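You operate a simulated robot arm through the tools that you are given. There is no shell and no other tool. Be economical: measure what you need, move in short steps, check, and stop when the job is done.

Carry out the task below with a simulated robot arm. There is one attempt and no reset: what you move stays moved.

## Task
Turn the light box on high, wipe the pane on it clean with the blue pad, then switch off.
Fine: put the pad back; the pane stays on the light box; no scuffs. What is to be rubbed or washed off counts as gone when no trace of it is left.

The check looks at the end state, three seconds after you hand in, the way a careful person would. Anything else that was tipped, shoved, dropped, spilled or broken makes it a failure.

## Robot
A 7-joint arm with a fingered hand on a trunk, on a base that drives. Base frame: it is fixed to the floor where the robot stands at the start and does not move with it; the origin is under the middle of the robot, x ahead of it, y to its left, z up. Lengths are in m, angles in rad, forces in N, time in s.
Its first joint turns from -1.204 to 3.002 rad. Places, roughly: round green button [0.5, -0.2, 0.9]; small black knob [0.6, -0.2, 0.9]. Payload 5 kg.
The TCP is the grasp point between the finger pads, 0.032 m short of the fingertips. In the tool frame z runs along the fingers and y along their closing line. The gripper opens to 0.16 m. The gripper's body begins 0.089 m behind the TCP. The gripper is a hand of 3 fingers: y runs from the thumb to the fingers, the wrist lies at [0, 0, -0.252] in the tool frame.
Orientation is that of the tool frame in the base frame, as a unit quaternion [x, y, z, w]. With the fingers straight down and closing along the base's y, the tool's x points along the base's -x, its y along +y and its z along -z.

## Interface
- The arm moves only by the tool servo_tool. Its argument "moves" is a list of rows, each a list of 6 numbers: the shift along the base's x, y, z in m, then the turn, a rotation vector about the base's x, y, z in rad. In form: [[dx, dy, dz, rx, ry, rz], ...]. A call has 1 to 8 rows; each row is the pose to reach, as a shift and turn from the pose commanded when the call began. A row lasts 0.2 s, in which the tool goes at most 0.05 m and 0.15 rad; a call with a longer step from one row to the next is refused whole. A pose out of reach is approached as far as the arm can. The call stops where the force on the tool passes 40 N (or 10 N more than at its start, if that is more) or the arm is blocked; 0.2 s more then pass. In this call time passes only in rows, and 0.2 s behind the last. The reply holds the time, the measured pose of the TCP, the force on the tool along the base axes, the opening and the grip force, in the units named above and with some noise, with the torque about the TCP (base axes, N m) and any sound that the robot's microphone picked up.
- Cameras (640 x 400 px; columns grow to the right, rows downward): "scene" is now at [0.1324, 0.0111, 1.4728]; the picture's right is [0.14, -0.99, -0.00], its down [-0.71, -0.10, -0.70] and it looks along [0.69, 0.10, -0.71] (base axes); focal length 260 px, centre (320, 200). "wrist" rides on the gripper at [0.065, -0.004, -0.116] in the tool frame; the picture's right is [0.06, 1.00, 0.00], its down [-0.87, 0.05, -0.49] and it looks along [-0.49, 0.03, 0.87] (tool axes); focal length 261 px, centre (320, 200). There is no depth. A picture from a camera that has moved, and an enlarged one, comes with that camera's place and axes in the base frame and with its lens.
- capture(camera): a new picture of that camera. The clock stands still meanwhile.
- raise_lower(by): slides the trunk up (or, below 0, down) by that many m; the arm and the scene camera ride with it, the base frame stays. It gives what a move gives, with no picture.
- drive_base(legs): drives the robot by 1 to 6 legs, each [ahead, left, turn to the left] in m, m and rad, along the robot's own axes; the way and the turn of a leg run together, so that a leg with both is an arc; at most 1.5 m and 3.142 rad a leg. The arm and the cameras ride along, it lands a little off, and it stops where it bumps. It gives what a move gives.
- finger_targets(finger1, finger2, thumb_bend): sets how far each is bent, from 0 (flat) to 1 (curled in); at 0.3 the hand is open as for a grip, at 0.7 the pads meet at the TCP. One left out holds its place. A second passes; each finger stops where it meets its share of the squeeze, and holds until it gets a number again. It is the only way to open and close the hand. It gives what a move gives, with no picture; readings hold the bend of each and the force on the fingers (four entries, about 0 where the hand has none), thumb and palm.
- aim_head(pan, tilt): turns the head with the scene camera to pan (to the left, within 1.501 rad either way) and tilt (down, from -0.506 to 1.204), counted from straight ahead of the robot. It gives what a move gives.
- inspect(camera, box): a new picture of the part [left, top, right, bottom] of that camera's present view, enlarged. The clock stands still meanwhile.
- job_done(): hands the job in; it is judged then, once.

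Go step by step. Nothing tells you exact positions but the pictures and the camera data: compare them with the known pose of the tool, close in by small moves and look again before you grip or let go. The budget is 120 turns and 78 pictures, counting those below and the enlarged ones. Unless the task says otherwise, let go and move clear before handing in.

The tools are called after "Request:" as name(argument=value, ...) on one line, values as JSON. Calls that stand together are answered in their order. servo_tool: Moves the arm, as the interface text tells. Its arguments: {"type":"object","properties":{"moves":{"type":"array"}},"required":["moves"]} The other tools are called the same way: raise_lower (by) slides the trunk up or down; finger_targets (finger1, finger2, thumb_bend) moves the fingers one by one; drive_base (legs) drives the base; aim_head (pan, tilt) turns the head that bears the scene camera; capture (camera) takes a picture; inspect (camera, box) takes an enlarged picture of a part of a camera's view; job_done () hands the job in.

At the start:

```text
time: 0.0
tcp_pos: [0.6548, -0.2248, 1.2102]
tool_rot: [-0.001, 1.0, 0.0, 0.0]
contact_force: [-0.3, -0.2, -0.6]
torque: [-0.03, -0.01, -0.03]
gripper_width: 0.1599
grasp_force: 0.0
shape: jaw
bend: [0.3, 0.3, 0.3]
finger forces: [0.1, 0.0, 0.0, 0.0, 0.1, 0.1]
trunk travel left (down, up): [-0.65, 0.29]
robot x, y, heading: [0.0025, -0.0006, -0.001]
head pan, tilt: [0.145, 0.796]
```

scene: 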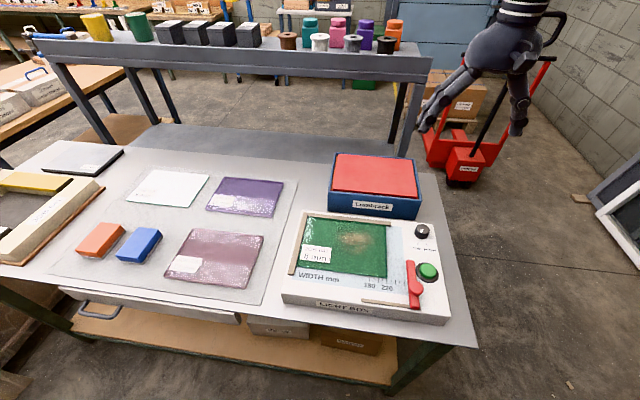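
wrist: 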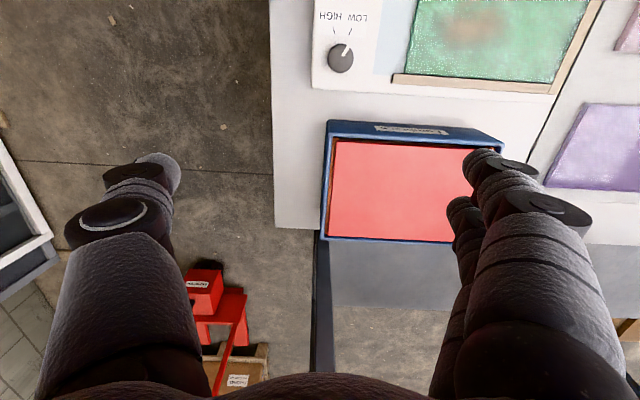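

I see the light box with a green pane, a black knob, a green button and a red lever, with the blue and orange pads to the left. I'll look closer at the box and the pads first.

Request:
inspect(camera="scene", box=[270, 195, 470, 325])

Request:
inspect(camera="scene", box=[60, 160, 280, 300])

Request:
inspect(camera="wrist", box=[300, 0, 460, 100])

```text
3.08 times, centred on (370, 260) of scene
camera zoom: at [0.1324, 0.0111, 1.4728], right [0.14, -0.99, 0.0], down [-0.71, -0.1, -0.7], along [0.69, 0.1, -0.71], focal length 801 px, centre (166, 15)
```

zoom: 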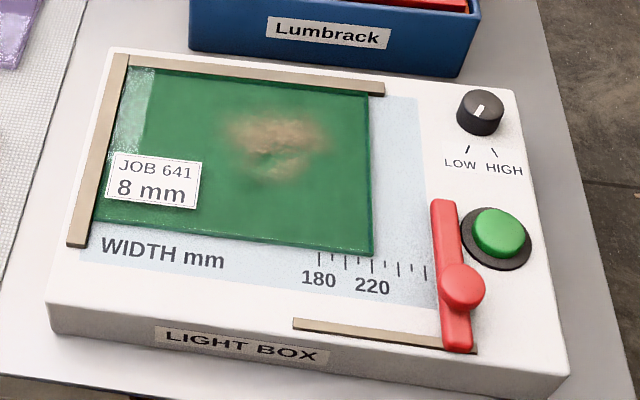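

```text
2.86 times, centred on (170, 230) of scene
camera zoom: at [0.1324, 0.0111, 1.4728], right [0.14, -0.99, 0.0], down [-0.71, -0.1, -0.7], along [0.69, 0.1, -0.71], focal length 744 px, centre (749, 114)
```

zoom: 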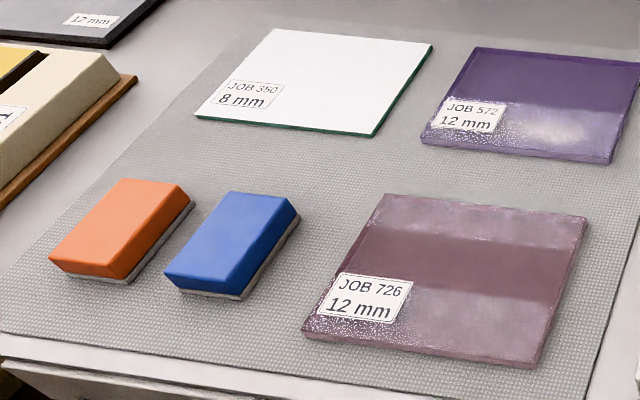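

```text
4.00 times, centred on (380, 50) of wrist
camera zoom: at [0.5902, -0.2283, 1.3273], right [-0.06, 1.0, 0.0], down [0.87, 0.05, 0.49], along [0.49, 0.03, -0.87], focal length 1043 px, centre (80, 800)
```

zoom: 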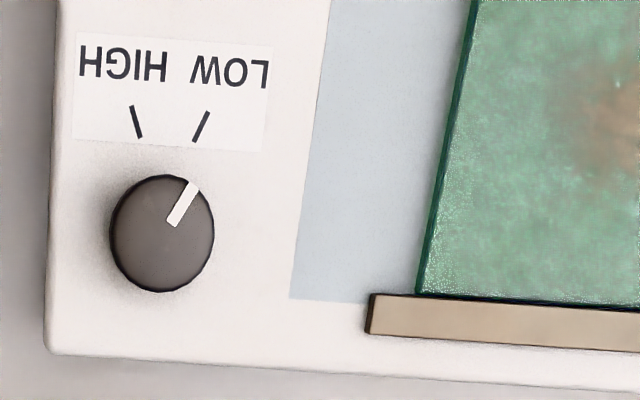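

The knob sits near (0.594, -0.198, 0.915) with its pointer on LOW, and HIGH is about 45° counter-clockwise from above. I'll move over the knob, come part way down and half close the hand.

Request:
servo_tool(moves=[[-0.03, 0.013, -0.03, 0, 0, 0], [-0.06, 0.026, -0.06, 0, 0, 0], [-0.06, 0.026, -0.11, 0, 0, 0], [-0.06, 0.026, -0.16, 0, 0, 0]])

Request:
finger_targets(finger1=0.47, finger2=0.47, thumb_bend=0.47)

Request:
capture(camera="wrist")

Request:
capture(camera="scene")

```text
time: 1.0
tcp_pos: [0.5963, -0.1974, 1.0508]
tool_rot: [0.001, 1.0, 0.001, 0.0]
contact_force: [0.1, 0.5, 0.6]
torque: [-0.01, 0.01, -0.04]
gripper_width: 0.1598
grasp_force: 0.1
shape: jaw
bend: [0.3, 0.3, 0.3]
finger forces: [0.0, 0.1, 0.1, 0.1, 0.0, 0.0]
trunk travel left (down, up): [-0.65, 0.29]
robot x, y, heading: [0.0012, 0.002, 0.002]
head pan, tilt: [0.145, 0.796]
```

```text
time: 2.0
tcp_pos: [0.5972, -0.1979, 1.0512]
tool_rot: [0.0, 1.0, 0.0, 0.0]
contact_force: [1.3, 0.3, 0.4]
torque: [0.03, 0.0, -0.01]
gripper_width: 0.1001
grasp_force: 0.1
shape: fingers
bend: [0.47, 0.47, 0.47]
finger forces: [0.1, 0.1, 0.0, 0.0, 0.1, 0.1]
trunk travel left (down, up): [-0.65, 0.29]
robot x, y, heading: [-0.0028, -0.0018, 0.007]
head pan, tilt: [0.145, 0.796]
```

```text
72 pictures are left
camera wrist: at [0.5308, -0.2021, 1.1671], right [-0.06, 1.0, 0.0], down [0.87, 0.05, 0.49], along [0.49, 0.03, -0.87], focal length 261 px, centre (320, 200)
```

wrist: 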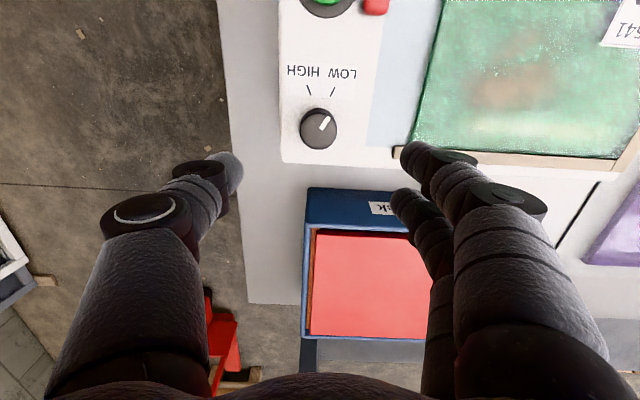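

```text
71 pictures are left
camera scene: at [0.1322, 0.0112, 1.4728], right [0.14, -0.99, 0.0], down [-0.71, -0.1, -0.7], along [0.69, 0.1, -0.71], focal length 260 px, centre (320, 200)
```

scene: 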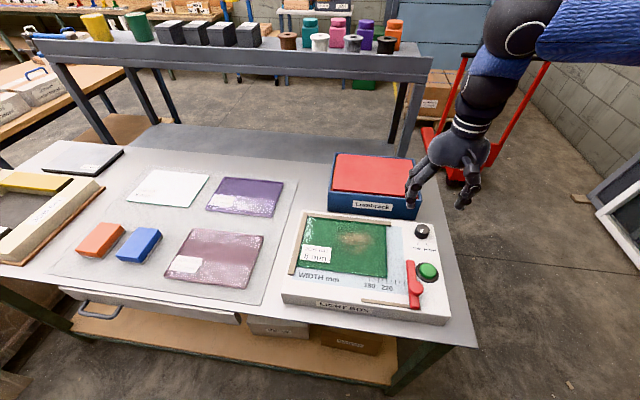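

The hand is centred over the knob. I'll descend so that the fingertips come alongside it, then look.

Request:
servo_tool(moves=[[-0.002, -0.001, -0.04, 0, 0, 0], [-0.002, -0.001, -0.08, 0, 0, 0], [-0.002, -0.001, -0.1, 0, 0, 0], [-0.002, -0.001, -0.116, 0, 0, 0]])

Request:
inspect(camera="scene", box=[340, 150, 500, 250])

Request:
capture(camera="wrist")

```text
time: 3.0
tcp_pos: [0.5933, -0.1983, 0.9399]
tool_rot: [0.001, 1.0, 0.001, 0.003]
contact_force: [2.9, -4.7, 40.3]
torque: [2.32, 0.09, -0.19]
gripper_width: 0.1003
grasp_force: 20.2
shape: fingers
bend: [0.49, 0.48, 0.47]
finger forces: [24.1, 16.6, 0.0, 0.1, 0.0, 0.0]
trunk travel left (down, up): [-0.65, 0.29]
robot x, y, heading: [-0.0009, 0.0038, 0.005]
head pan, tilt: [0.145, 0.796]
```

```text
4.00 times, centred on (420, 200) of scene
camera zoom: at [0.1293, 0.0113, 1.4741], right [0.14, -0.99, 0.0], down [-0.71, -0.1, -0.7], along [0.69, 0.1, -0.71], focal length 1042 px, centre (-80, 200)
```

zoom: 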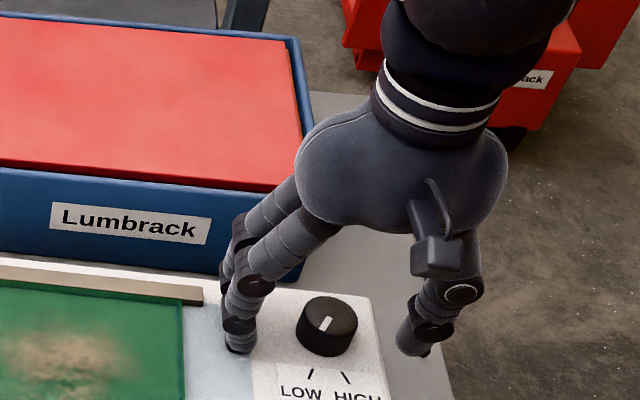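

```text
69 pictures are left
camera wrist: at [0.5268, -0.2025, 1.0549], right [-0.06, 1.0, 0.0], down [0.87, 0.05, 0.5], along [0.5, 0.03, -0.87], focal length 261 px, centre (320, 200)
```

wrist: 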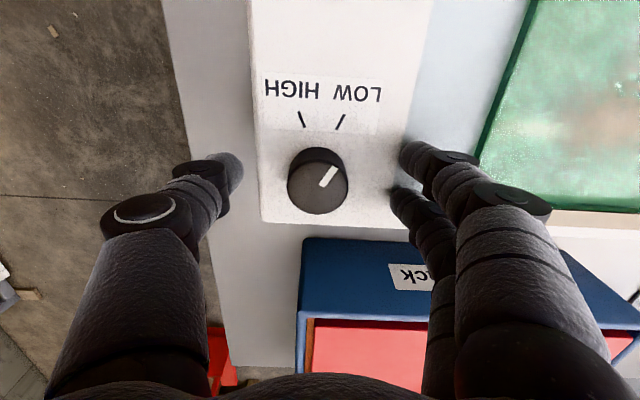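

The fingertips touched the box surface, so it lies at about TCP 0.94. I'll lift 10 mm and close on the knob.

Request:
servo_tool(moves=[[0, 0, 0.01, 0, 0, 0]])

Request:
finger_targets(finger1=0.54, finger2=0.54, thumb_bend=0.54)

Request:
capture(camera="wrist")

Request:
inspect(camera="scene", box=[340, 150, 500, 250])

```text
time: 3.4
tcp_pos: [0.5928, -0.1979, 0.9442]
tool_rot: [0.0, 1.0, -0.001, -0.002]
contact_force: [-0.3, -0.2, 0.8]
torque: [0.02, -0.01, 0.03]
gripper_width: 0.0996
grasp_force: 0.0
shape: fingers
bend: [0.47, 0.47, 0.47]
finger forces: [0.1, 0.0, 0.0, 0.1, 0.0, 0.1]
trunk travel left (down, up): [-0.65, 0.29]
robot x, y, heading: [-0.0021, -0.0007, -0.003]
head pan, tilt: [0.145, 0.796]
```

```text
time: 4.4
tcp_pos: [0.5931, -0.1975, 0.9461]
tool_rot: [0.0, 1.0, 0.0, 0.0]
contact_force: [-0.4, -0.2, -0.4]
torque: [0.02, 0.01, 0.0]
gripper_width: 0.0719
grasp_force: 0.1
shape: fingers
bend: [0.54, 0.54, 0.54]
finger forces: [0.0, 0.0, 0.0, 0.1, 0.0, 0.0]
trunk travel left (down, up): [-0.65, 0.29]
robot x, y, heading: [0.0027, 0.0005, -0.001]
head pan, tilt: [0.145, 0.796]
```

```text
68 pictures are left
camera wrist: at [0.5279, -0.2032, 1.061], right [-0.06, 1.0, 0.0], down [0.87, 0.05, 0.49], along [0.49, 0.03, -0.87], focal length 261 px, centre (320, 200)
```

wrist: 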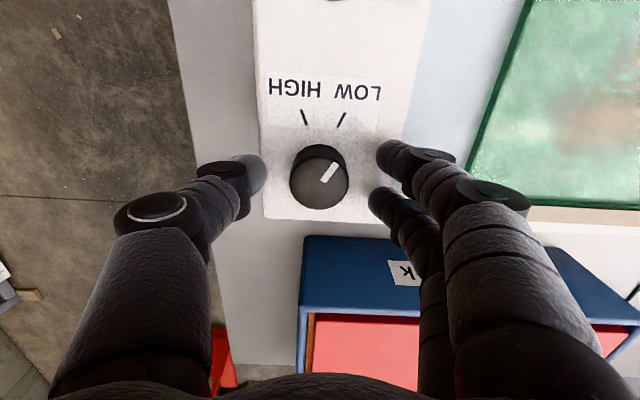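

```text
4.00 times, centred on (420, 200) of scene
camera zoom: at [0.1323, 0.0111, 1.4728], right [0.14, -0.99, 0.0], down [-0.71, -0.1, -0.7], along [0.69, 0.1, -0.71], focal length 1042 px, centre (-80, 200)
```

zoom: 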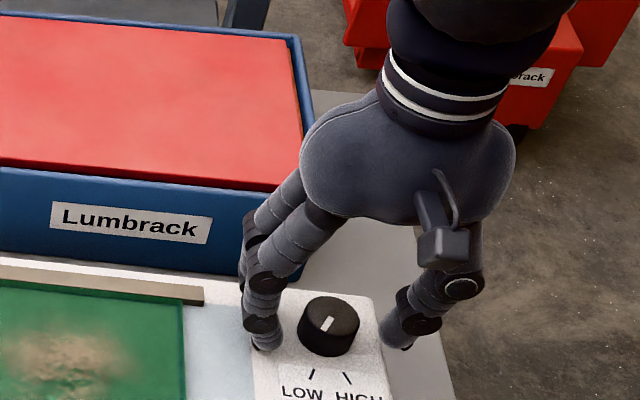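

The knob is centred between the fingertips. I'll close gently on it.

Request:
finger_targets(finger1=0.63, finger2=0.63, thumb_bend=0.63)

Request:
capture(camera="wrist")

```text
time: 5.4
tcp_pos: [0.5938, -0.1992, 0.945]
tool_rot: [0.0, 1.0, -0.001, 0.0]
contact_force: [0.5, -2.1, -0.4]
torque: [-0.07, 0.01, 0.01]
gripper_width: 0.0395
grasp_force: 1.6
shape: fingers
bend: [0.63, 0.63, 0.62]
finger forces: [0.0, 0.2, 0.0, 0.0, 2.5, 0.0]
trunk travel left (down, up): [-0.65, 0.29]
robot x, y, heading: [0.0025, 0.0023, -0.001]
head pan, tilt: [0.145, 0.796]
```

```text
66 pictures are left
camera wrist: at [0.5279, -0.2034, 1.0609], right [-0.06, 1.0, 0.0], down [0.87, 0.05, 0.49], along [0.49, 0.03, -0.87], focal length 261 px, centre (320, 200)
```

wrist: 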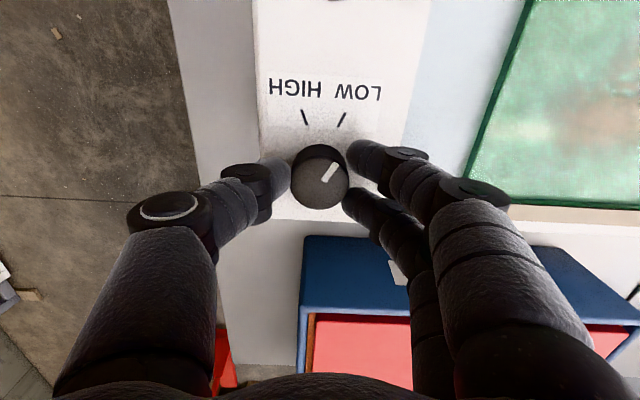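

The thumb has met the knob. I'll firm the grip, then turn 0.8 rad counter-clockwise to HIGH.

Request:
finger_targets(finger1=0.66, finger2=0.66, thumb_bend=0.64)

Request:
servo_tool(moves=[[0, 0, 0, 0, 0, 0.135], [0, 0, 0, 0, 0, 0.27], [0, 0, 0, 0, 0, 0.405], [0, 0, 0, 0, 0, 0.54], [0, 0, 0, 0, 0, 0.675], [0, 0, 0, 0, 0, 0.8]])

Request:
capture(camera="wrist")

Request:
inspect(camera="scene", box=[340, 170, 500, 270])

```text
time: 6.4
tcp_pos: [0.5929, -0.199, 0.9448]
tool_rot: [0.0, 1.0, 0.0, 0.0]
contact_force: [-0.8, 0.0, -1.9]
torque: [-0.04, 0.05, 0.03]
gripper_width: 0.0359
grasp_force: 3.2
shape: fingers
bend: [0.65, 0.63, 0.63]
finger forces: [1.0, 2.5, 0.0, 0.1, 4.0, 0.0]
trunk travel left (down, up): [-0.65, 0.29]
robot x, y, heading: [0.0004, -0.0007, 0.003]
head pan, tilt: [0.145, 0.796]
```

```text
time: 7.8
tcp_pos: [0.5939, -0.1995, 0.9445]
tool_rot: [-0.39, 0.921, 0.0, -0.001]
contact_force: [-0.8, -4.8, -2.3]
torque: [-0.12, 0.02, -0.02]
gripper_width: 0.0358
grasp_force: 4.4
shape: fingers
bend: [0.65, 0.64, 0.63]
finger forces: [1.6, 1.6, 0.0, 0.0, 5.6, 0.0]
trunk travel left (down, up): [-0.65, 0.29]
robot x, y, heading: [-0.0007, -0.0007, -0.003]
head pan, tilt: [0.145, 0.796]
```

```text
65 pictures are left
camera wrist: at [0.5511, -0.2495, 1.0612], right [-0.76, 0.65, 0.0], down [0.57, 0.66, 0.49], along [0.32, 0.37, -0.87], focal length 261 px, centre (320, 200)
```

wrist: 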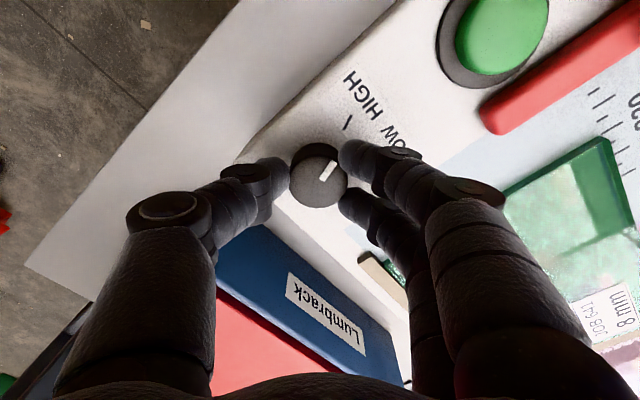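

```text
4.00 times, centred on (420, 220) of scene
camera zoom: at [0.1324, 0.0105, 1.4728], right [0.14, -0.99, 0.0], down [-0.71, -0.1, -0.7], along [0.69, 0.1, -0.71], focal length 1042 px, centre (-80, 120)
```

zoom: 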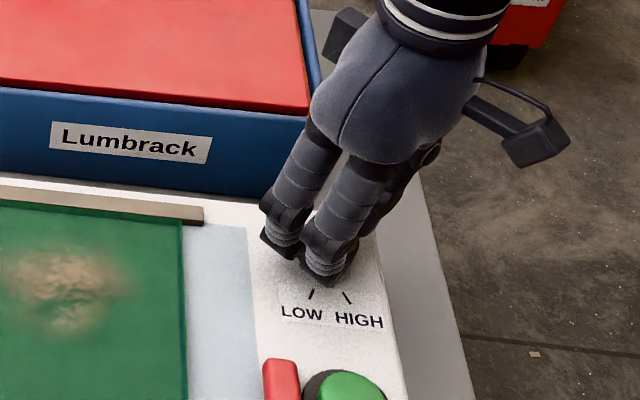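

The pointer went round with the hand and points at HIGH. I'll open a little, lift off and check.

Request:
finger_targets(finger1=0.54, finger2=0.54, thumb_bend=0.54)

Request:
servo_tool(moves=[[0, 0, 0.04, 0, 0, 0], [0, 0, 0.08, 0, 0, -0.1], [-0.03, 0, 0.11, 0, 0, -0.25], [-0.06, 0, 0.11, 0, 0, -0.4], [-0.08, 0, 0.11, 0, 0, -0.54], [-0.1, 0, 0.11, 0, 0, -0.67], [-0.11, 0, 0.11, 0, 0, -0.8]])

Request:
finger_targets(finger1=1.0, finger2=1.0, thumb_bend=0.45)

Request:
capture(camera="wrist")

Request:
capture(camera="scene")

```text
time: 8.8
tcp_pos: [0.5947, -0.1989, 0.9453]
tool_rot: [-0.389, 0.921, 0.0, 0.0]
contact_force: [-0.1, -1.0, 0.1]
torque: [0.03, 0.03, -0.02]
gripper_width: 0.0704
grasp_force: 0.1
shape: fingers
bend: [0.54, 0.54, 0.54]
finger forces: [0.1, 0.1, 0.0, 0.0, 0.0, 0.0]
trunk travel left (down, up): [-0.65, 0.29]
robot x, y, heading: [-0.0008, 0.0013, 0.003]
head pan, tilt: [0.145, 0.796]
```

```text
time: 10.4
tcp_pos: [0.4828, -0.1987, 1.0556]
tool_rot: [0.0, 1.0, 0.0, 0.0]
contact_force: [0.0, 0.5, -0.2]
torque: [0.01, -0.02, -0.03]
gripper_width: 0.0707
grasp_force: 0.0
shape: fingers
bend: [0.54, 0.54, 0.54]
finger forces: [0.0, 0.0, 0.0, 0.0, 0.0, 0.0]
trunk travel left (down, up): [-0.65, 0.29]
robot x, y, heading: [-0.0023, -0.0059, 0.003]
head pan, tilt: [0.145, 0.796]
```

```text
time: 11.4
tcp_pos: [0.4828, -0.1983, 1.0562]
tool_rot: [0.0, 1.0, 0.0, 0.001]
contact_force: [0.4, -0.4, 0.2]
torque: [0.0, 0.01, 0.0]
gripper_width: 0.0613
grasp_force: 0.0
shape: fingers
bend: [1.0, 1.0, 0.45]
finger forces: [0.1, 0.0, 0.0, 0.1, 0.0, 0.0]
trunk travel left (down, up): [-0.65, 0.29]
robot x, y, heading: [-0.0009, -0.0012, 0.004]
head pan, tilt: [0.145, 0.796]
```

```text
63 pictures are left
camera wrist: at [0.4179, -0.2032, 1.1719], right [-0.06, 1.0, 0.0], down [0.87, 0.05, 0.49], along [0.49, 0.03, -0.87], focal length 261 px, centre (320, 200)
```

wrist: 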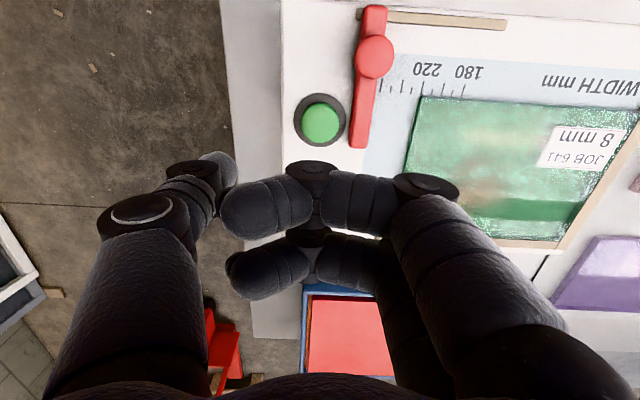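

```text
62 pictures are left
camera scene: at [0.1323, 0.0111, 1.4728], right [0.14, -0.99, 0.0], down [-0.71, -0.1, -0.7], along [0.69, 0.1, -0.71], focal length 260 px, centre (320, 200)
```

scene: 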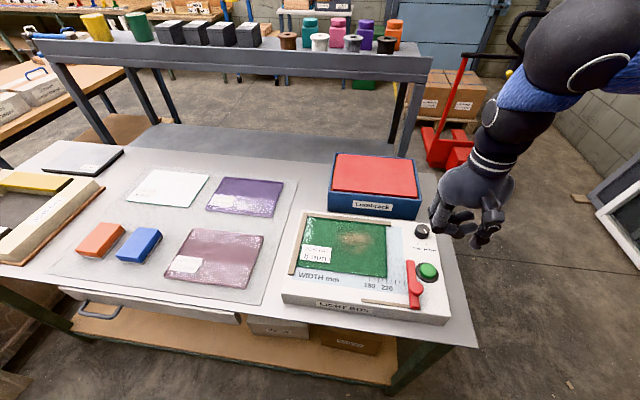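

The button is near (0.475, -0.1985) and the thumb tip is near (0.481, -0.256). I'll check that the curled fingers are above the thumb tip before pressing.

Request:
servo_tool(moves=[[-0.004, 0.03, 0, 0, 0, 0], [-0.007, 0.057, -0.02, 0, 0, 0], [-0.007, 0.057, -0.05, 0, 0, 0]])

Request:
inspect(camera="scene", box=[340, 180, 500, 280])

Request:
capture(camera="wrist")

```text
time: 12.2
tcp_pos: [0.479, -0.1422, 1.0039]
tool_rot: [0.001, 1.0, 0.0, 0.0]
contact_force: [0.2, -0.5, -0.2]
torque: [0.0, 0.0, -0.02]
gripper_width: 0.0616
grasp_force: 0.1
shape: fingers
bend: [1.0, 1.0, 0.45]
finger forces: [0.0, 0.0, 0.1, 0.1, 0.0, 0.0]
trunk travel left (down, up): [-0.65, 0.29]
robot x, y, heading: [0.0004, 0.0013, 0.003]
head pan, tilt: [0.145, 0.796]
```

```text
4.00 times, centred on (420, 230) of scene
camera zoom: at [0.1328, 0.0103, 1.4728], right [0.14, -0.99, 0.0], down [-0.71, -0.1, -0.7], along [0.69, 0.1, -0.71], focal length 1042 px, centre (-80, 80)
```

zoom: 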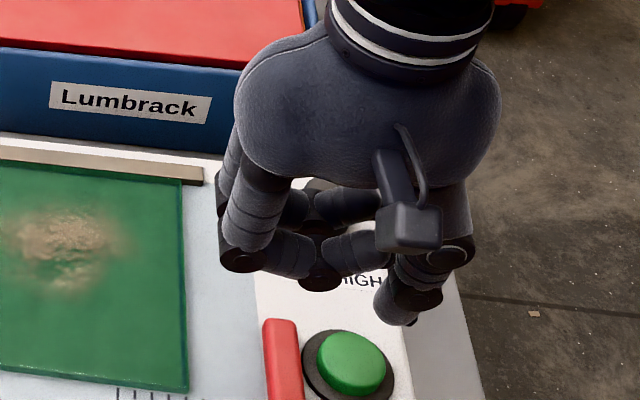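

```text
60 pictures are left
camera wrist: at [0.4118, -0.1467, 1.1208], right [-0.06, 1.0, 0.0], down [0.87, 0.05, 0.49], along [0.49, 0.03, -0.87], focal length 261 px, centre (320, 200)
```

wrist: 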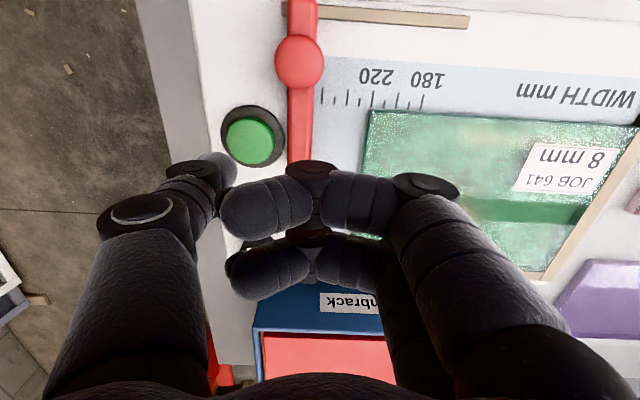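

The curled fingers are well above the thumb tip. I'll descend onto the button in small steps.

Request:
servo_tool(moves=[[-0.005, 0.004, -0.015, 0, 0, 0], [-0.005, 0.004, -0.03, 0, 0, 0], [-0.005, 0.004, -0.04, 0, 0, 0], [-0.005, 0.004, -0.046, 0, 0, 0]])

Request:
inspect(camera="scene", box=[340, 180, 500, 280])

```text
time: 13.2
tcp_pos: [0.4725, -0.1369, 0.9585]
tool_rot: [-0.001, 1.0, 0.001, 0.0]
contact_force: [0.4, 0.1, -0.4]
torque: [0.03, 0.0, -0.01]
gripper_width: 0.061
grasp_force: 0.0
shape: fingers
bend: [1.0, 1.0, 0.45]
finger forces: [0.1, 0.0, 0.0, 0.0, 0.0, 0.1]
trunk travel left (down, up): [-0.65, 0.29]
robot x, y, heading: [-0.0031, -0.0005, 0.002]
head pan, tilt: [0.145, 0.796]
```

```text
4.00 times, centred on (420, 230) of scene
camera zoom: at [0.1323, 0.0111, 1.4728], right [0.14, -0.99, 0.0], down [-0.71, -0.1, -0.7], along [0.69, 0.1, -0.71], focal length 1042 px, centre (-80, 80)
```

zoom: 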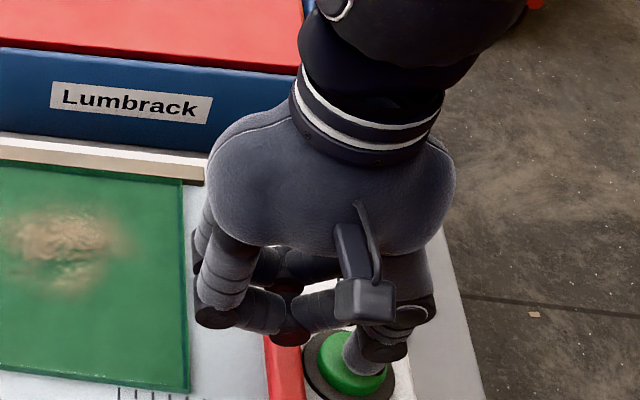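

The thumb is right over the button cap. I'll carry on down in fine steps.

Request:
servo_tool(moves=[[0, 0, -0.003, 0, 0, 0], [0, 0, -0.006, 0, 0, 0], [0, 0, -0.009, 0, 0, 0], [0, 0, -0.012, 0, 0, 0]])

Request:
inspect(camera="scene", box=[270, 180, 470, 305])

```text
time: 14.2
tcp_pos: [0.4719, -0.1366, 0.9502]
tool_rot: [0.0, 1.0, -0.001, 0.002]
contact_force: [1.8, 4.5, 23.3]
torque: [-1.53, -0.02, 0.08]
gripper_width: 0.0616
grasp_force: 12.1
shape: fingers
bend: [1.0, 1.0, 0.45]
finger forces: [0.0, 0.0, 0.1, 0.1, 23.6, 0.1]
trunk travel left (down, up): [-0.65, 0.29]
robot x, y, heading: [-0.0004, -0.0004, 0.005]
head pan, tilt: [0.145, 0.796]
heard: click
```

```text
3.20 times, centred on (370, 242) of scene
camera zoom: at [0.1314, 0.012, 1.4733], right [0.14, -0.99, 0.0], down [-0.71, -0.1, -0.7], along [0.69, 0.1, -0.71], focal length 833 px, centre (160, 64)
```

zoom: 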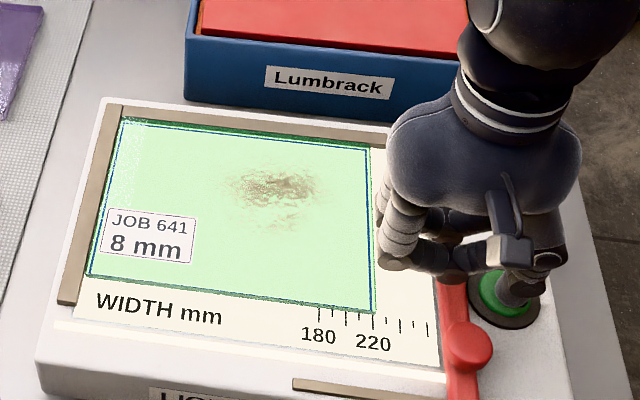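

It clicked and the light is on, bright and showing the stain clearly. I'll lift off and check the knob.

Request:
servo_tool(moves=[[0, 0, 0.04, 0, 0, 0], [0, 0, 0.09, 0, 0, 0], [-0.02, 0.04, 0.13, 0, 0, 0], [-0.02, 0.085, 0.15, 0, 0, 0], [-0.02, 0.13, 0.16, 0, 0, 0], [-0.02, 0.175, 0.16, 0, 0, 0], [-0.02, 0.22, 0.16, 0, 0, 0], [-0.02, 0.265, 0.16, 0, 0, 0]])

Request:
servo_tool(moves=[[0, 0.05, 0, 0, 0, 0], [0, 0.1, 0, 0, 0, 0], [0, 0.15, 0, 0, 0, 0], [0, 0.2, 0, 0, 0, 0], [0, 0.25, 0, 0, 0, 0], [0, 0.3, 0, 0, 0, 0], [0, 0.35, 0, 0, 0, 0], [0, 0.39, 0, 0, 0, 0]])

Request:
finger_targets(finger1=0.3, finger2=0.3, thumb_bend=0.3)

Request:
inspect(camera="scene", box=[280, 195, 460, 308])

Request:
capture(camera="wrist")

```text
refused: row 3 steps farther than a row can; nothing moved
```

```text
time: 16.0
tcp_pos: [0.4726, 0.2538, 0.9479]
tool_rot: [0.002, 1.0, 0.0, 0.0]
contact_force: [0.2, 1.1, 0.3]
torque: [-0.02, 0.03, -0.01]
gripper_width: 0.0612
grasp_force: 0.1
shape: fingers
bend: [1.0, 1.0, 0.45]
finger forces: [0.0, 0.0, 0.0, 0.0, 0.0, 0.1]
trunk travel left (down, up): [-0.65, 0.29]
robot x, y, heading: [0.0006, 0.0015, -0.004]
head pan, tilt: [0.145, 0.796]
```

```text
time: 17.0
tcp_pos: [0.4712, 0.2516, 0.948]
tool_rot: [0.0, 1.0, 0.0, 0.0]
contact_force: [-0.2, 0.4, -0.6]
torque: [-0.03, 0.0, 0.01]
gripper_width: 0.1676
grasp_force: 0.1
shape: fingers
bend: [0.3, 0.3, 0.3]
finger forces: [0.0, 0.0, 0.0, 0.0, 0.0, 0.0]
trunk travel left (down, up): [-0.65, 0.29]
robot x, y, heading: [0.0011, -0.0009, -0.0]
head pan, tilt: [0.145, 0.796]
```

```text
3.54 times, centred on (370, 252) of scene
camera zoom: at [0.1324, 0.0112, 1.4728], right [0.14, -0.99, 0.0], down [-0.71, -0.1, -0.7], along [0.69, 0.1, -0.71], focal length 922 px, centre (143, 18)
```

zoom: 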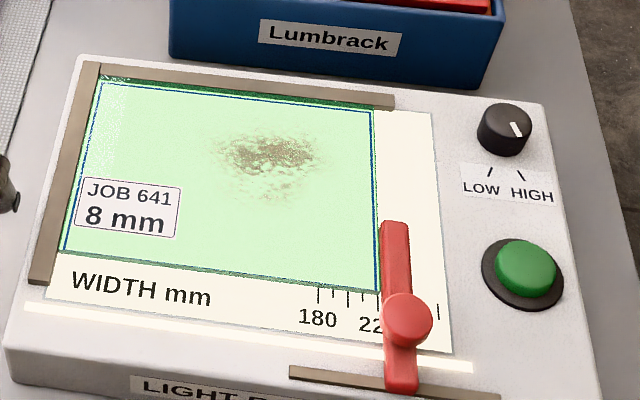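

```text
56 pictures are left
camera wrist: at [0.4061, 0.2483, 1.0635], right [-0.06, 1.0, 0.0], down [0.87, 0.05, 0.49], along [0.49, 0.03, -0.87], focal length 261 px, centre (320, 200)
```

wrist: 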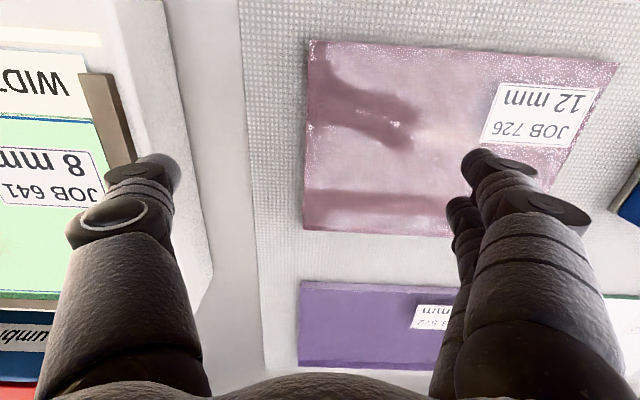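

The first move was refused and the second swept the hand sideways at low height, so the thumb pushed the red slider left against the pane. I'll lift straight up, then check what happened closely.

Request:
servo_tool(moves=[[0, 0, 0.045, 0, 0, 0], [0, 0, 0.09, 0, 0, 0], [0, 0, 0.13, 0, 0, 0], [0, 0.03, 0.16, 0, 0, 0]])

Request:
inspect(camera="scene", box=[360, 210, 456, 270])

Request:
inspect(camera="scene", box=[270, 195, 470, 325])

```text
time: 18.0
tcp_pos: [0.4708, 0.2848, 1.1065]
tool_rot: [0.0, 1.0, -0.001, 0.0]
contact_force: [-0.1, 2.4, -0.3]
torque: [-0.05, -0.05, -0.01]
gripper_width: 0.1677
grasp_force: 0.1
shape: fingers
bend: [0.3, 0.3, 0.3]
finger forces: [0.0, 0.1, 0.0, 0.1, 0.0, 0.0]
trunk travel left (down, up): [-0.65, 0.29]
robot x, y, heading: [0.0035, -0.0014, 0.0]
head pan, tilt: [0.145, 0.796]
```

```text
6.67 times, centred on (408, 240) of scene
camera zoom: at [0.1317, 0.0136, 1.4728], right [0.14, -0.99, 0.0], down [-0.71, -0.1, -0.7], along [0.69, 0.1, -0.71], focal length 1736 px, centre (-267, -67)
```

zoom: 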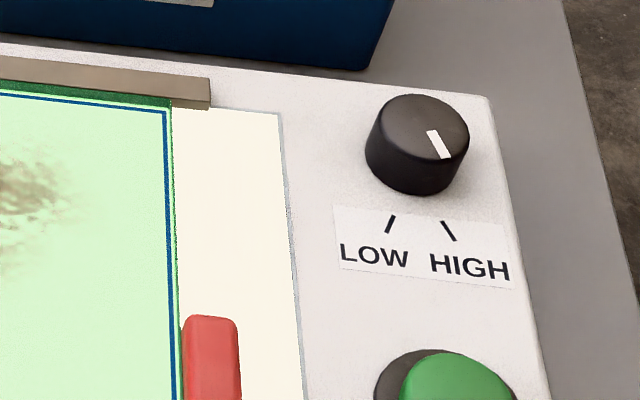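

```text
3.08 times, centred on (370, 260) of scene
camera zoom: at [0.1317, 0.0136, 1.4728], right [0.14, -0.99, 0.0], down [-0.71, -0.1, -0.7], along [0.69, 0.1, -0.71], focal length 801 px, centre (166, 15)
```

zoom: 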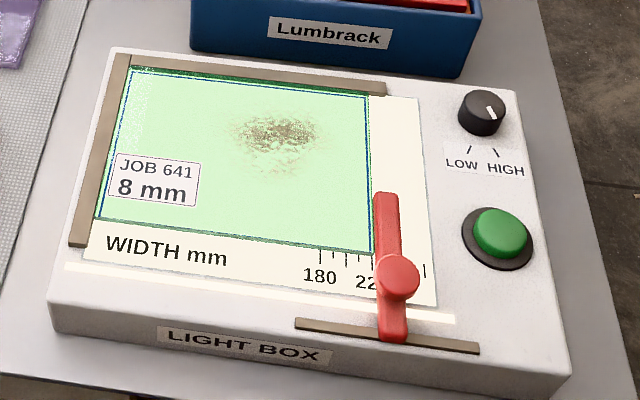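

The pane hasn't moved and the knob is on HIGH. The slider now rests against the pane edge; it can hold the pane while I wipe, and I'll put it back afterwards. Next I'll go over the blue pad at about (0.474, 0.573).

Request:
servo_tool(moves=[[0, 0.048, 0, 0, 0, 0], [0, 0.096, 0, 0, 0, 0], [0, 0.144, 0, 0, 0, 0], [0, 0.192, 0, 0, 0, 0], [0, 0.24, 0, 0, 0, 0], [0.003, 0.287, 0, 0, 0, 0]])

Request:
finger_targets(finger1=0.47, finger2=0.47, thumb_bend=0.47)

Request:
aim_head(pan=0.7, tilt=0.85)

Request:
capture(camera="wrist")

Request:
capture(camera="scene")

```text
time: 19.4
tcp_pos: [0.4743, 0.4554, 1.1103]
tool_rot: [0.0, 1.0, 0.001, 0.0]
contact_force: [-1.1, 0.2, 0.5]
torque: [0.01, -0.01, 0.01]
gripper_width: 0.1678
grasp_force: 0.2
shape: fingers
bend: [0.3, 0.3, 0.3]
finger forces: [0.0, 0.1, 0.1, 0.1, 0.0, 0.1]
out of reach, approached as far as the arm can: row 4, 5, 6
trunk travel left (down, up): [-0.65, 0.29]
robot x, y, heading: [-0.004, -0.0003, -0.001]
head pan, tilt: [0.145, 0.796]
```

```text
time: 20.4
tcp_pos: [0.4756, 0.455, 1.1095]
tool_rot: [0.0, 1.0, 0.001, 0.0]
contact_force: [0.1, -0.2, -0.3]
torque: [-0.01, 0.0, 0.01]
gripper_width: 0.1002
grasp_force: 0.0
shape: fingers
bend: [0.47, 0.47, 0.47]
finger forces: [0.0, 0.1, 0.0, 0.1, 0.1, 0.0]
trunk travel left (down, up): [-0.65, 0.29]
robot x, y, heading: [-0.0025, -0.0015, -0.006]
head pan, tilt: [0.145, 0.796]
```

```text
time: 21.4
tcp_pos: [0.4744, 0.4553, 1.1105]
tool_rot: [-0.001, 1.0, 0.001, -0.001]
contact_force: [-0.2, 0.3, 0.7]
torque: [0.01, -0.01, -0.01]
gripper_width: 0.1002
grasp_force: 0.0
shape: fingers
bend: [0.47, 0.47, 0.47]
finger forces: [0.1, 0.0, 0.1, 0.0, 0.0, 0.0]
trunk travel left (down, up): [-0.65, 0.29]
robot x, y, heading: [0.0006, -0.0007, 0.003]
head pan, tilt: [0.7, 0.85]
```

```text
53 pictures are left
camera wrist: at [0.4091, 0.45, 1.2255], right [-0.06, 1.0, 0.0], down [0.87, 0.05, 0.49], along [0.49, 0.03, -0.87], focal length 261 px, centre (320, 200)
```

wrist: 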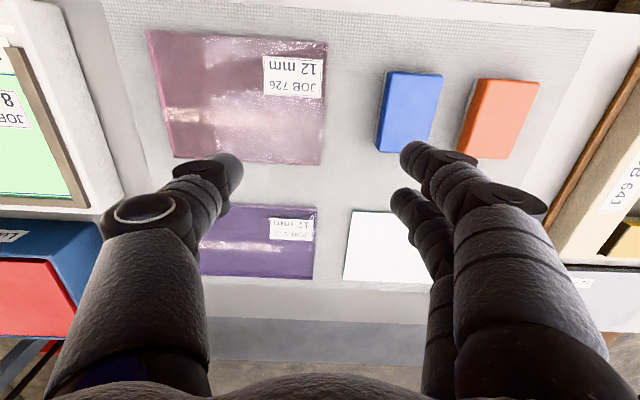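

```text
52 pictures are left
camera scene: at [0.1122, 0.0502, 1.4685], right [0.64, -0.77, 0.0], down [-0.58, -0.48, -0.66], along [0.51, 0.42, -0.75], focal length 260 px, centre (320, 200)
```

scene: 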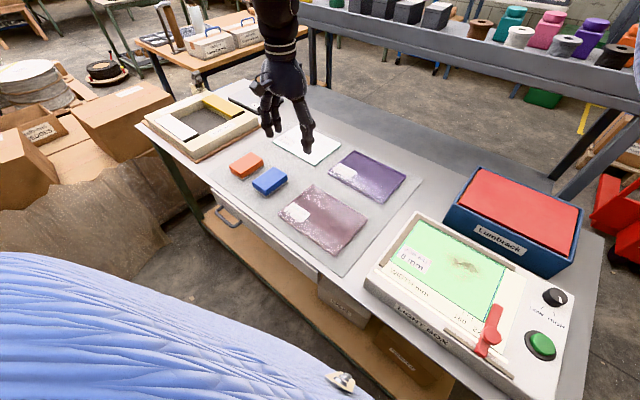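

The pad is at about (0.468, 0.571), aligned with x, but it's just out of reach from here. I'll drive the base left 0.18 m with the arm held high.

Request:
drive_base(legs=[[0, 0.18, 0]])

```text
time: 22.9
tcp_pos: [0.474, 0.6353, 1.1081]
tool_rot: [0.0, 1.0, 0.001, -0.001]
contact_force: [0.0, 0.0, -0.1]
torque: [-0.04, 0.01, 0.02]
gripper_width: 0.1004
grasp_force: 0.1
shape: fingers
bend: [0.47, 0.47, 0.47]
finger forces: [0.0, 0.1, 0.0, 0.0, 0.1, 0.0]
trunk travel left (down, up): [-0.65, 0.29]
robot x, y, heading: [0.001, 0.1792, -0.002]
head pan, tilt: [0.7, 0.85]
```

I'll move back to y = 0.571 and come down to z ≈ 1.03, then look.

Request:
servo_tool(moves=[[0, -0.03, -0.02, 0, 0, 0], [-0.003, -0.064, -0.05, 0, 0, 0], [-0.005, -0.064, -0.08, 0, 0, 0]])

Request:
capture(camera="wrist")

Request:
capture(camera="scene")

```text
time: 23.7
tcp_pos: [0.4714, 0.5702, 1.0285]
tool_rot: [0.0, 1.0, 0.001, -0.001]
contact_force: [-0.1, -0.1, 0.3]
torque: [0.0, 0.03, 0.0]
gripper_width: 0.0999
grasp_force: 0.0
shape: fingers
bend: [0.47, 0.47, 0.47]
finger forces: [0.0, 0.0, 0.0, 0.0, 0.1, 0.0]
trunk travel left (down, up): [-0.65, 0.29]
robot x, y, heading: [0.002, 0.1811, 0.005]
head pan, tilt: [0.7, 0.85]
```

```text
51 pictures are left
camera wrist: at [0.4048, 0.5653, 1.1445], right [-0.06, 1.0, 0.0], down [0.87, 0.05, 0.49], along [0.49, 0.03, -0.87], focal length 261 px, centre (320, 200)
```

wrist: 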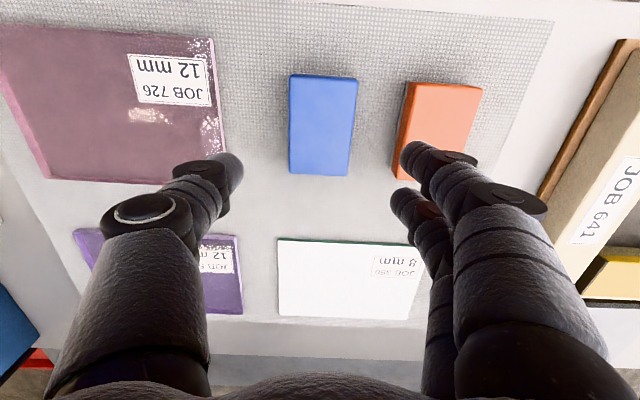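

```text
50 pictures are left
camera scene: at [0.1129, 0.2305, 1.4685], right [0.64, -0.76, 0.0], down [-0.58, -0.48, -0.66], along [0.5, 0.42, -0.75], focal length 260 px, centre (320, 200)
```

scene: 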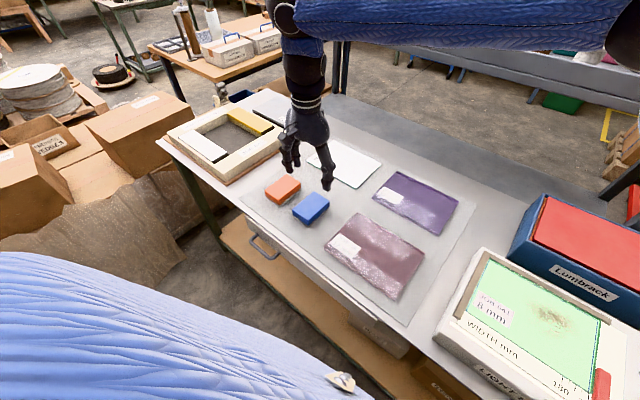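

The pad is about 0.10 × 0.062 m, centred at (0.473, 0.571) with its top near z = 0.876. I'll narrow the hand a bit and descend beside it.

Request:
finger_targets(finger1=0.5, finger2=0.5, thumb_bend=0.5)

Request:
servo_tool(moves=[[0.002, 0.001, -0.04, 0, 0, 0], [0.002, 0.001, -0.08, 0, 0, 0], [0.002, 0.001, -0.115, 0, 0, 0], [0.002, 0.001, -0.135, 0, 0, 0]])

Request:
capture(camera="wrist")

Request:
inspect(camera="scene", box=[240, 140, 384, 230])

```text
time: 24.7
tcp_pos: [0.4704, 0.5696, 1.029]
tool_rot: [-0.001, 1.0, 0.001, -0.001]
contact_force: [0.5, -0.1, 0.6]
torque: [-0.04, 0.0, 0.01]
gripper_width: 0.0881
grasp_force: 0.3
shape: fingers
bend: [0.5, 0.5, 0.5]
finger forces: [0.1, 0.0, 0.0, 0.0, 0.0, 0.0]
trunk travel left (down, up): [-0.65, 0.29]
robot x, y, heading: [-0.0015, 0.179, 0.0]
head pan, tilt: [0.7, 0.85]
```

```text
time: 25.7
tcp_pos: [0.4714, 0.5713, 0.8944]
tool_rot: [-0.001, 1.0, 0.0, 0.0]
contact_force: [0.4, 0.1, 0.0]
torque: [-0.02, 0.04, -0.02]
gripper_width: 0.0881
grasp_force: 0.3
shape: fingers
bend: [0.5, 0.5, 0.5]
finger forces: [0.1, 0.0, 0.0, 0.2, 0.0, 0.0]
trunk travel left (down, up): [-0.65, 0.29]
robot x, y, heading: [-0.0026, 0.1826, 0.001]
head pan, tilt: [0.7, 0.85]
```

```text
49 pictures are left
camera wrist: at [0.4051, 0.566, 1.0097], right [-0.06, 1.0, 0.0], down [0.87, 0.05, 0.49], along [0.49, 0.03, -0.87], focal length 261 px, centre (320, 200)
```

wrist: 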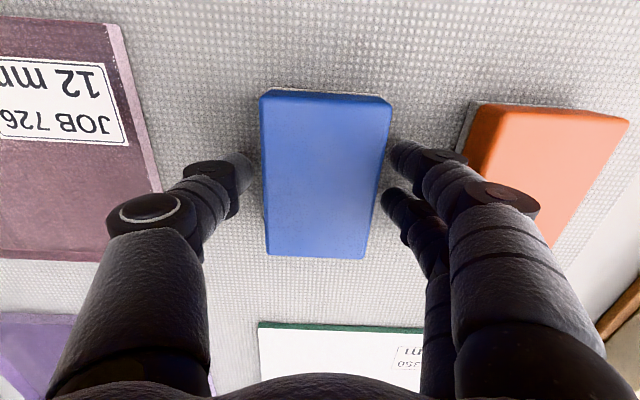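

```text
4.44 times, centred on (312, 185) of scene
camera zoom: at [0.1122, 0.2294, 1.4686], right [0.64, -0.76, 0.0], down [-0.57, -0.48, -0.66], along [0.5, 0.43, -0.75], focal length 1157 px, centre (356, 267)
```

zoom: 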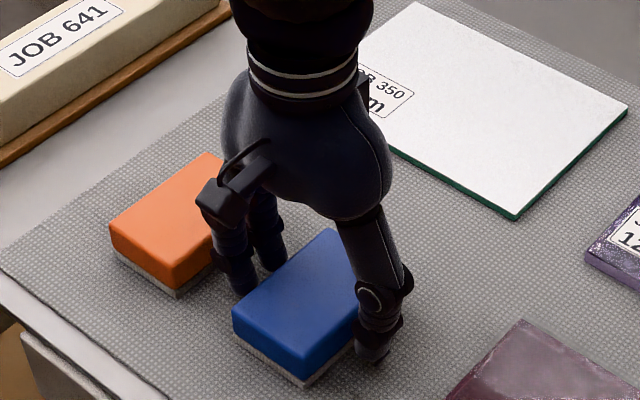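

The fingers straddle the pad cleanly. I'll go a little lower, watching force.

Request:
servo_tool(moves=[[-0.001, 0, -0.004, 0, 0, 0], [-0.001, 0, -0.007, 0, 0, 0]])

Request:
inspect(camera="scene", box=[272, 165, 352, 215])

```text
time: 26.3
tcp_pos: [0.471, 0.5711, 0.8869]
tool_rot: [-0.001, 1.0, 0.001, 0.0]
contact_force: [0.6, 0.4, 0.4]
torque: [-0.03, -0.01, -0.01]
gripper_width: 0.0879
grasp_force: 0.0
shape: fingers
bend: [0.5, 0.5, 0.5]
finger forces: [0.0, 0.0, 0.0, 0.0, 0.1, 0.1]
trunk travel left (down, up): [-0.65, 0.29]
robot x, y, heading: [0.0013, 0.1803, -0.003]
head pan, tilt: [0.7, 0.85]
```

```text
8.00 times, centred on (312, 190) of scene
camera zoom: at [0.1122, 0.2295, 1.4685], right [0.64, -0.76, 0.0], down [-0.57, -0.48, -0.66], along [0.5, 0.43, -0.75], focal length 2083 px, centre (384, 280)
```

zoom: 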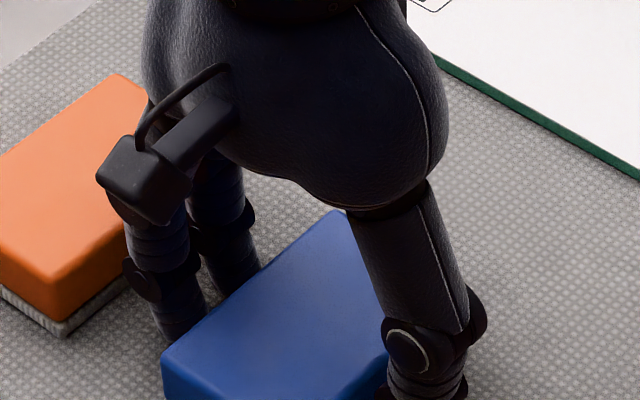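

No contact with the table yet. I'll close on the pad.

Request:
finger_targets(finger1=0.6, finger2=0.6, thumb_bend=0.6)

Request:
capture(camera="wrist")

```text
time: 27.3
tcp_pos: [0.4706, 0.5705, 0.8864]
tool_rot: [0.0, 1.0, 0.001, 0.0]
contact_force: [0.3, 0.1, 0.1]
torque: [0.01, 0.02, 0.02]
gripper_width: 0.0698
grasp_force: 10.1
shape: fingers
bend: [0.55, 0.55, 0.57]
finger forces: [5.1, 5.2, 0.2, 0.1, 10.1, 0.0]
trunk travel left (down, up): [-0.65, 0.29]
robot x, y, heading: [-0.002, 0.1798, -0.0]
head pan, tilt: [0.7, 0.85]
```

```text
46 pictures are left
camera wrist: at [0.4049, 0.5665, 1.0032], right [-0.06, 1.0, 0.0], down [0.87, 0.05, 0.49], along [0.49, 0.03, -0.87], focal length 261 px, centre (320, 200)
```

wrist: 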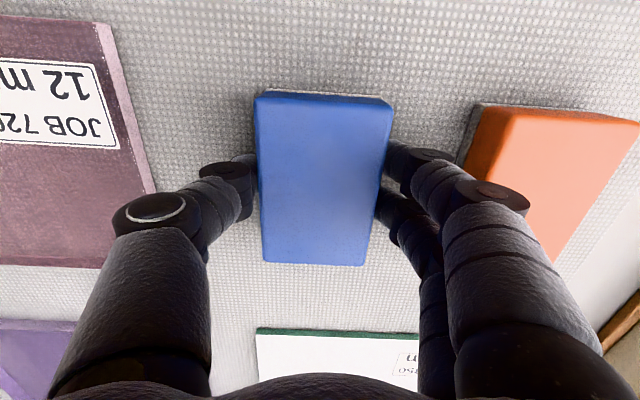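

The pad is held at TCP (0.471, 0.571, 0.886), which I'll remember for putting it back. I'll firm the grip and lift.

Request:
finger_targets(finger1=0.66, finger2=0.66, thumb_bend=0.66)

Request:
servo_tool(moves=[[0, 0, 0.02, 0, 0, 0], [0, 0, 0.06, 0, 0, 0], [0, 0, 0.1, 0, 0, 0], [0, 0, 0.14, 0, 0, 0]])

Request:
inspect(camera="scene", box=[240, 100, 400, 200])

```text
time: 28.3
tcp_pos: [0.4715, 0.5715, 0.8864]
tool_rot: [0.001, 1.0, 0.001, 0.0]
contact_force: [0.8, 0.5, 0.2]
torque: [-0.01, 0.0, 0.02]
gripper_width: 0.0691
grasp_force: 19.1
shape: fingers
bend: [0.54, 0.54, 0.6]
finger forces: [9.2, 9.1, 0.1, 0.0, 18.4, 0.1]
trunk travel left (down, up): [-0.65, 0.29]
robot x, y, heading: [-0.0023, 0.1785, 0.004]
head pan, tilt: [0.7, 0.85]
```

```text
time: 29.3
tcp_pos: [0.4712, 0.5708, 1.028]
tool_rot: [0.0, 1.0, 0.001, 0.0]
contact_force: [0.7, -0.3, -0.7]
torque: [0.01, -0.03, 0.02]
gripper_width: 0.0689
grasp_force: 18.1
shape: fingers
bend: [0.54, 0.54, 0.6]
finger forces: [9.2, 9.2, 0.0, 0.0, 18.4, 0.1]
trunk travel left (down, up): [-0.65, 0.29]
robot x, y, heading: [-0.0019, 0.1804, 0.004]
head pan, tilt: [0.7, 0.85]
```

```text
4.00 times, centred on (320, 150) of scene
camera zoom: at [0.1112, 0.2292, 1.4685], right [0.64, -0.76, 0.0], down [-0.57, -0.48, -0.66], along [0.51, 0.43, -0.75], focal length 1042 px, centre (320, 400)
```

zoom: 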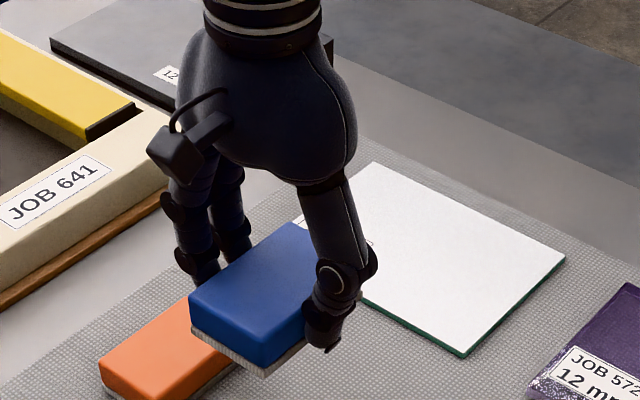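

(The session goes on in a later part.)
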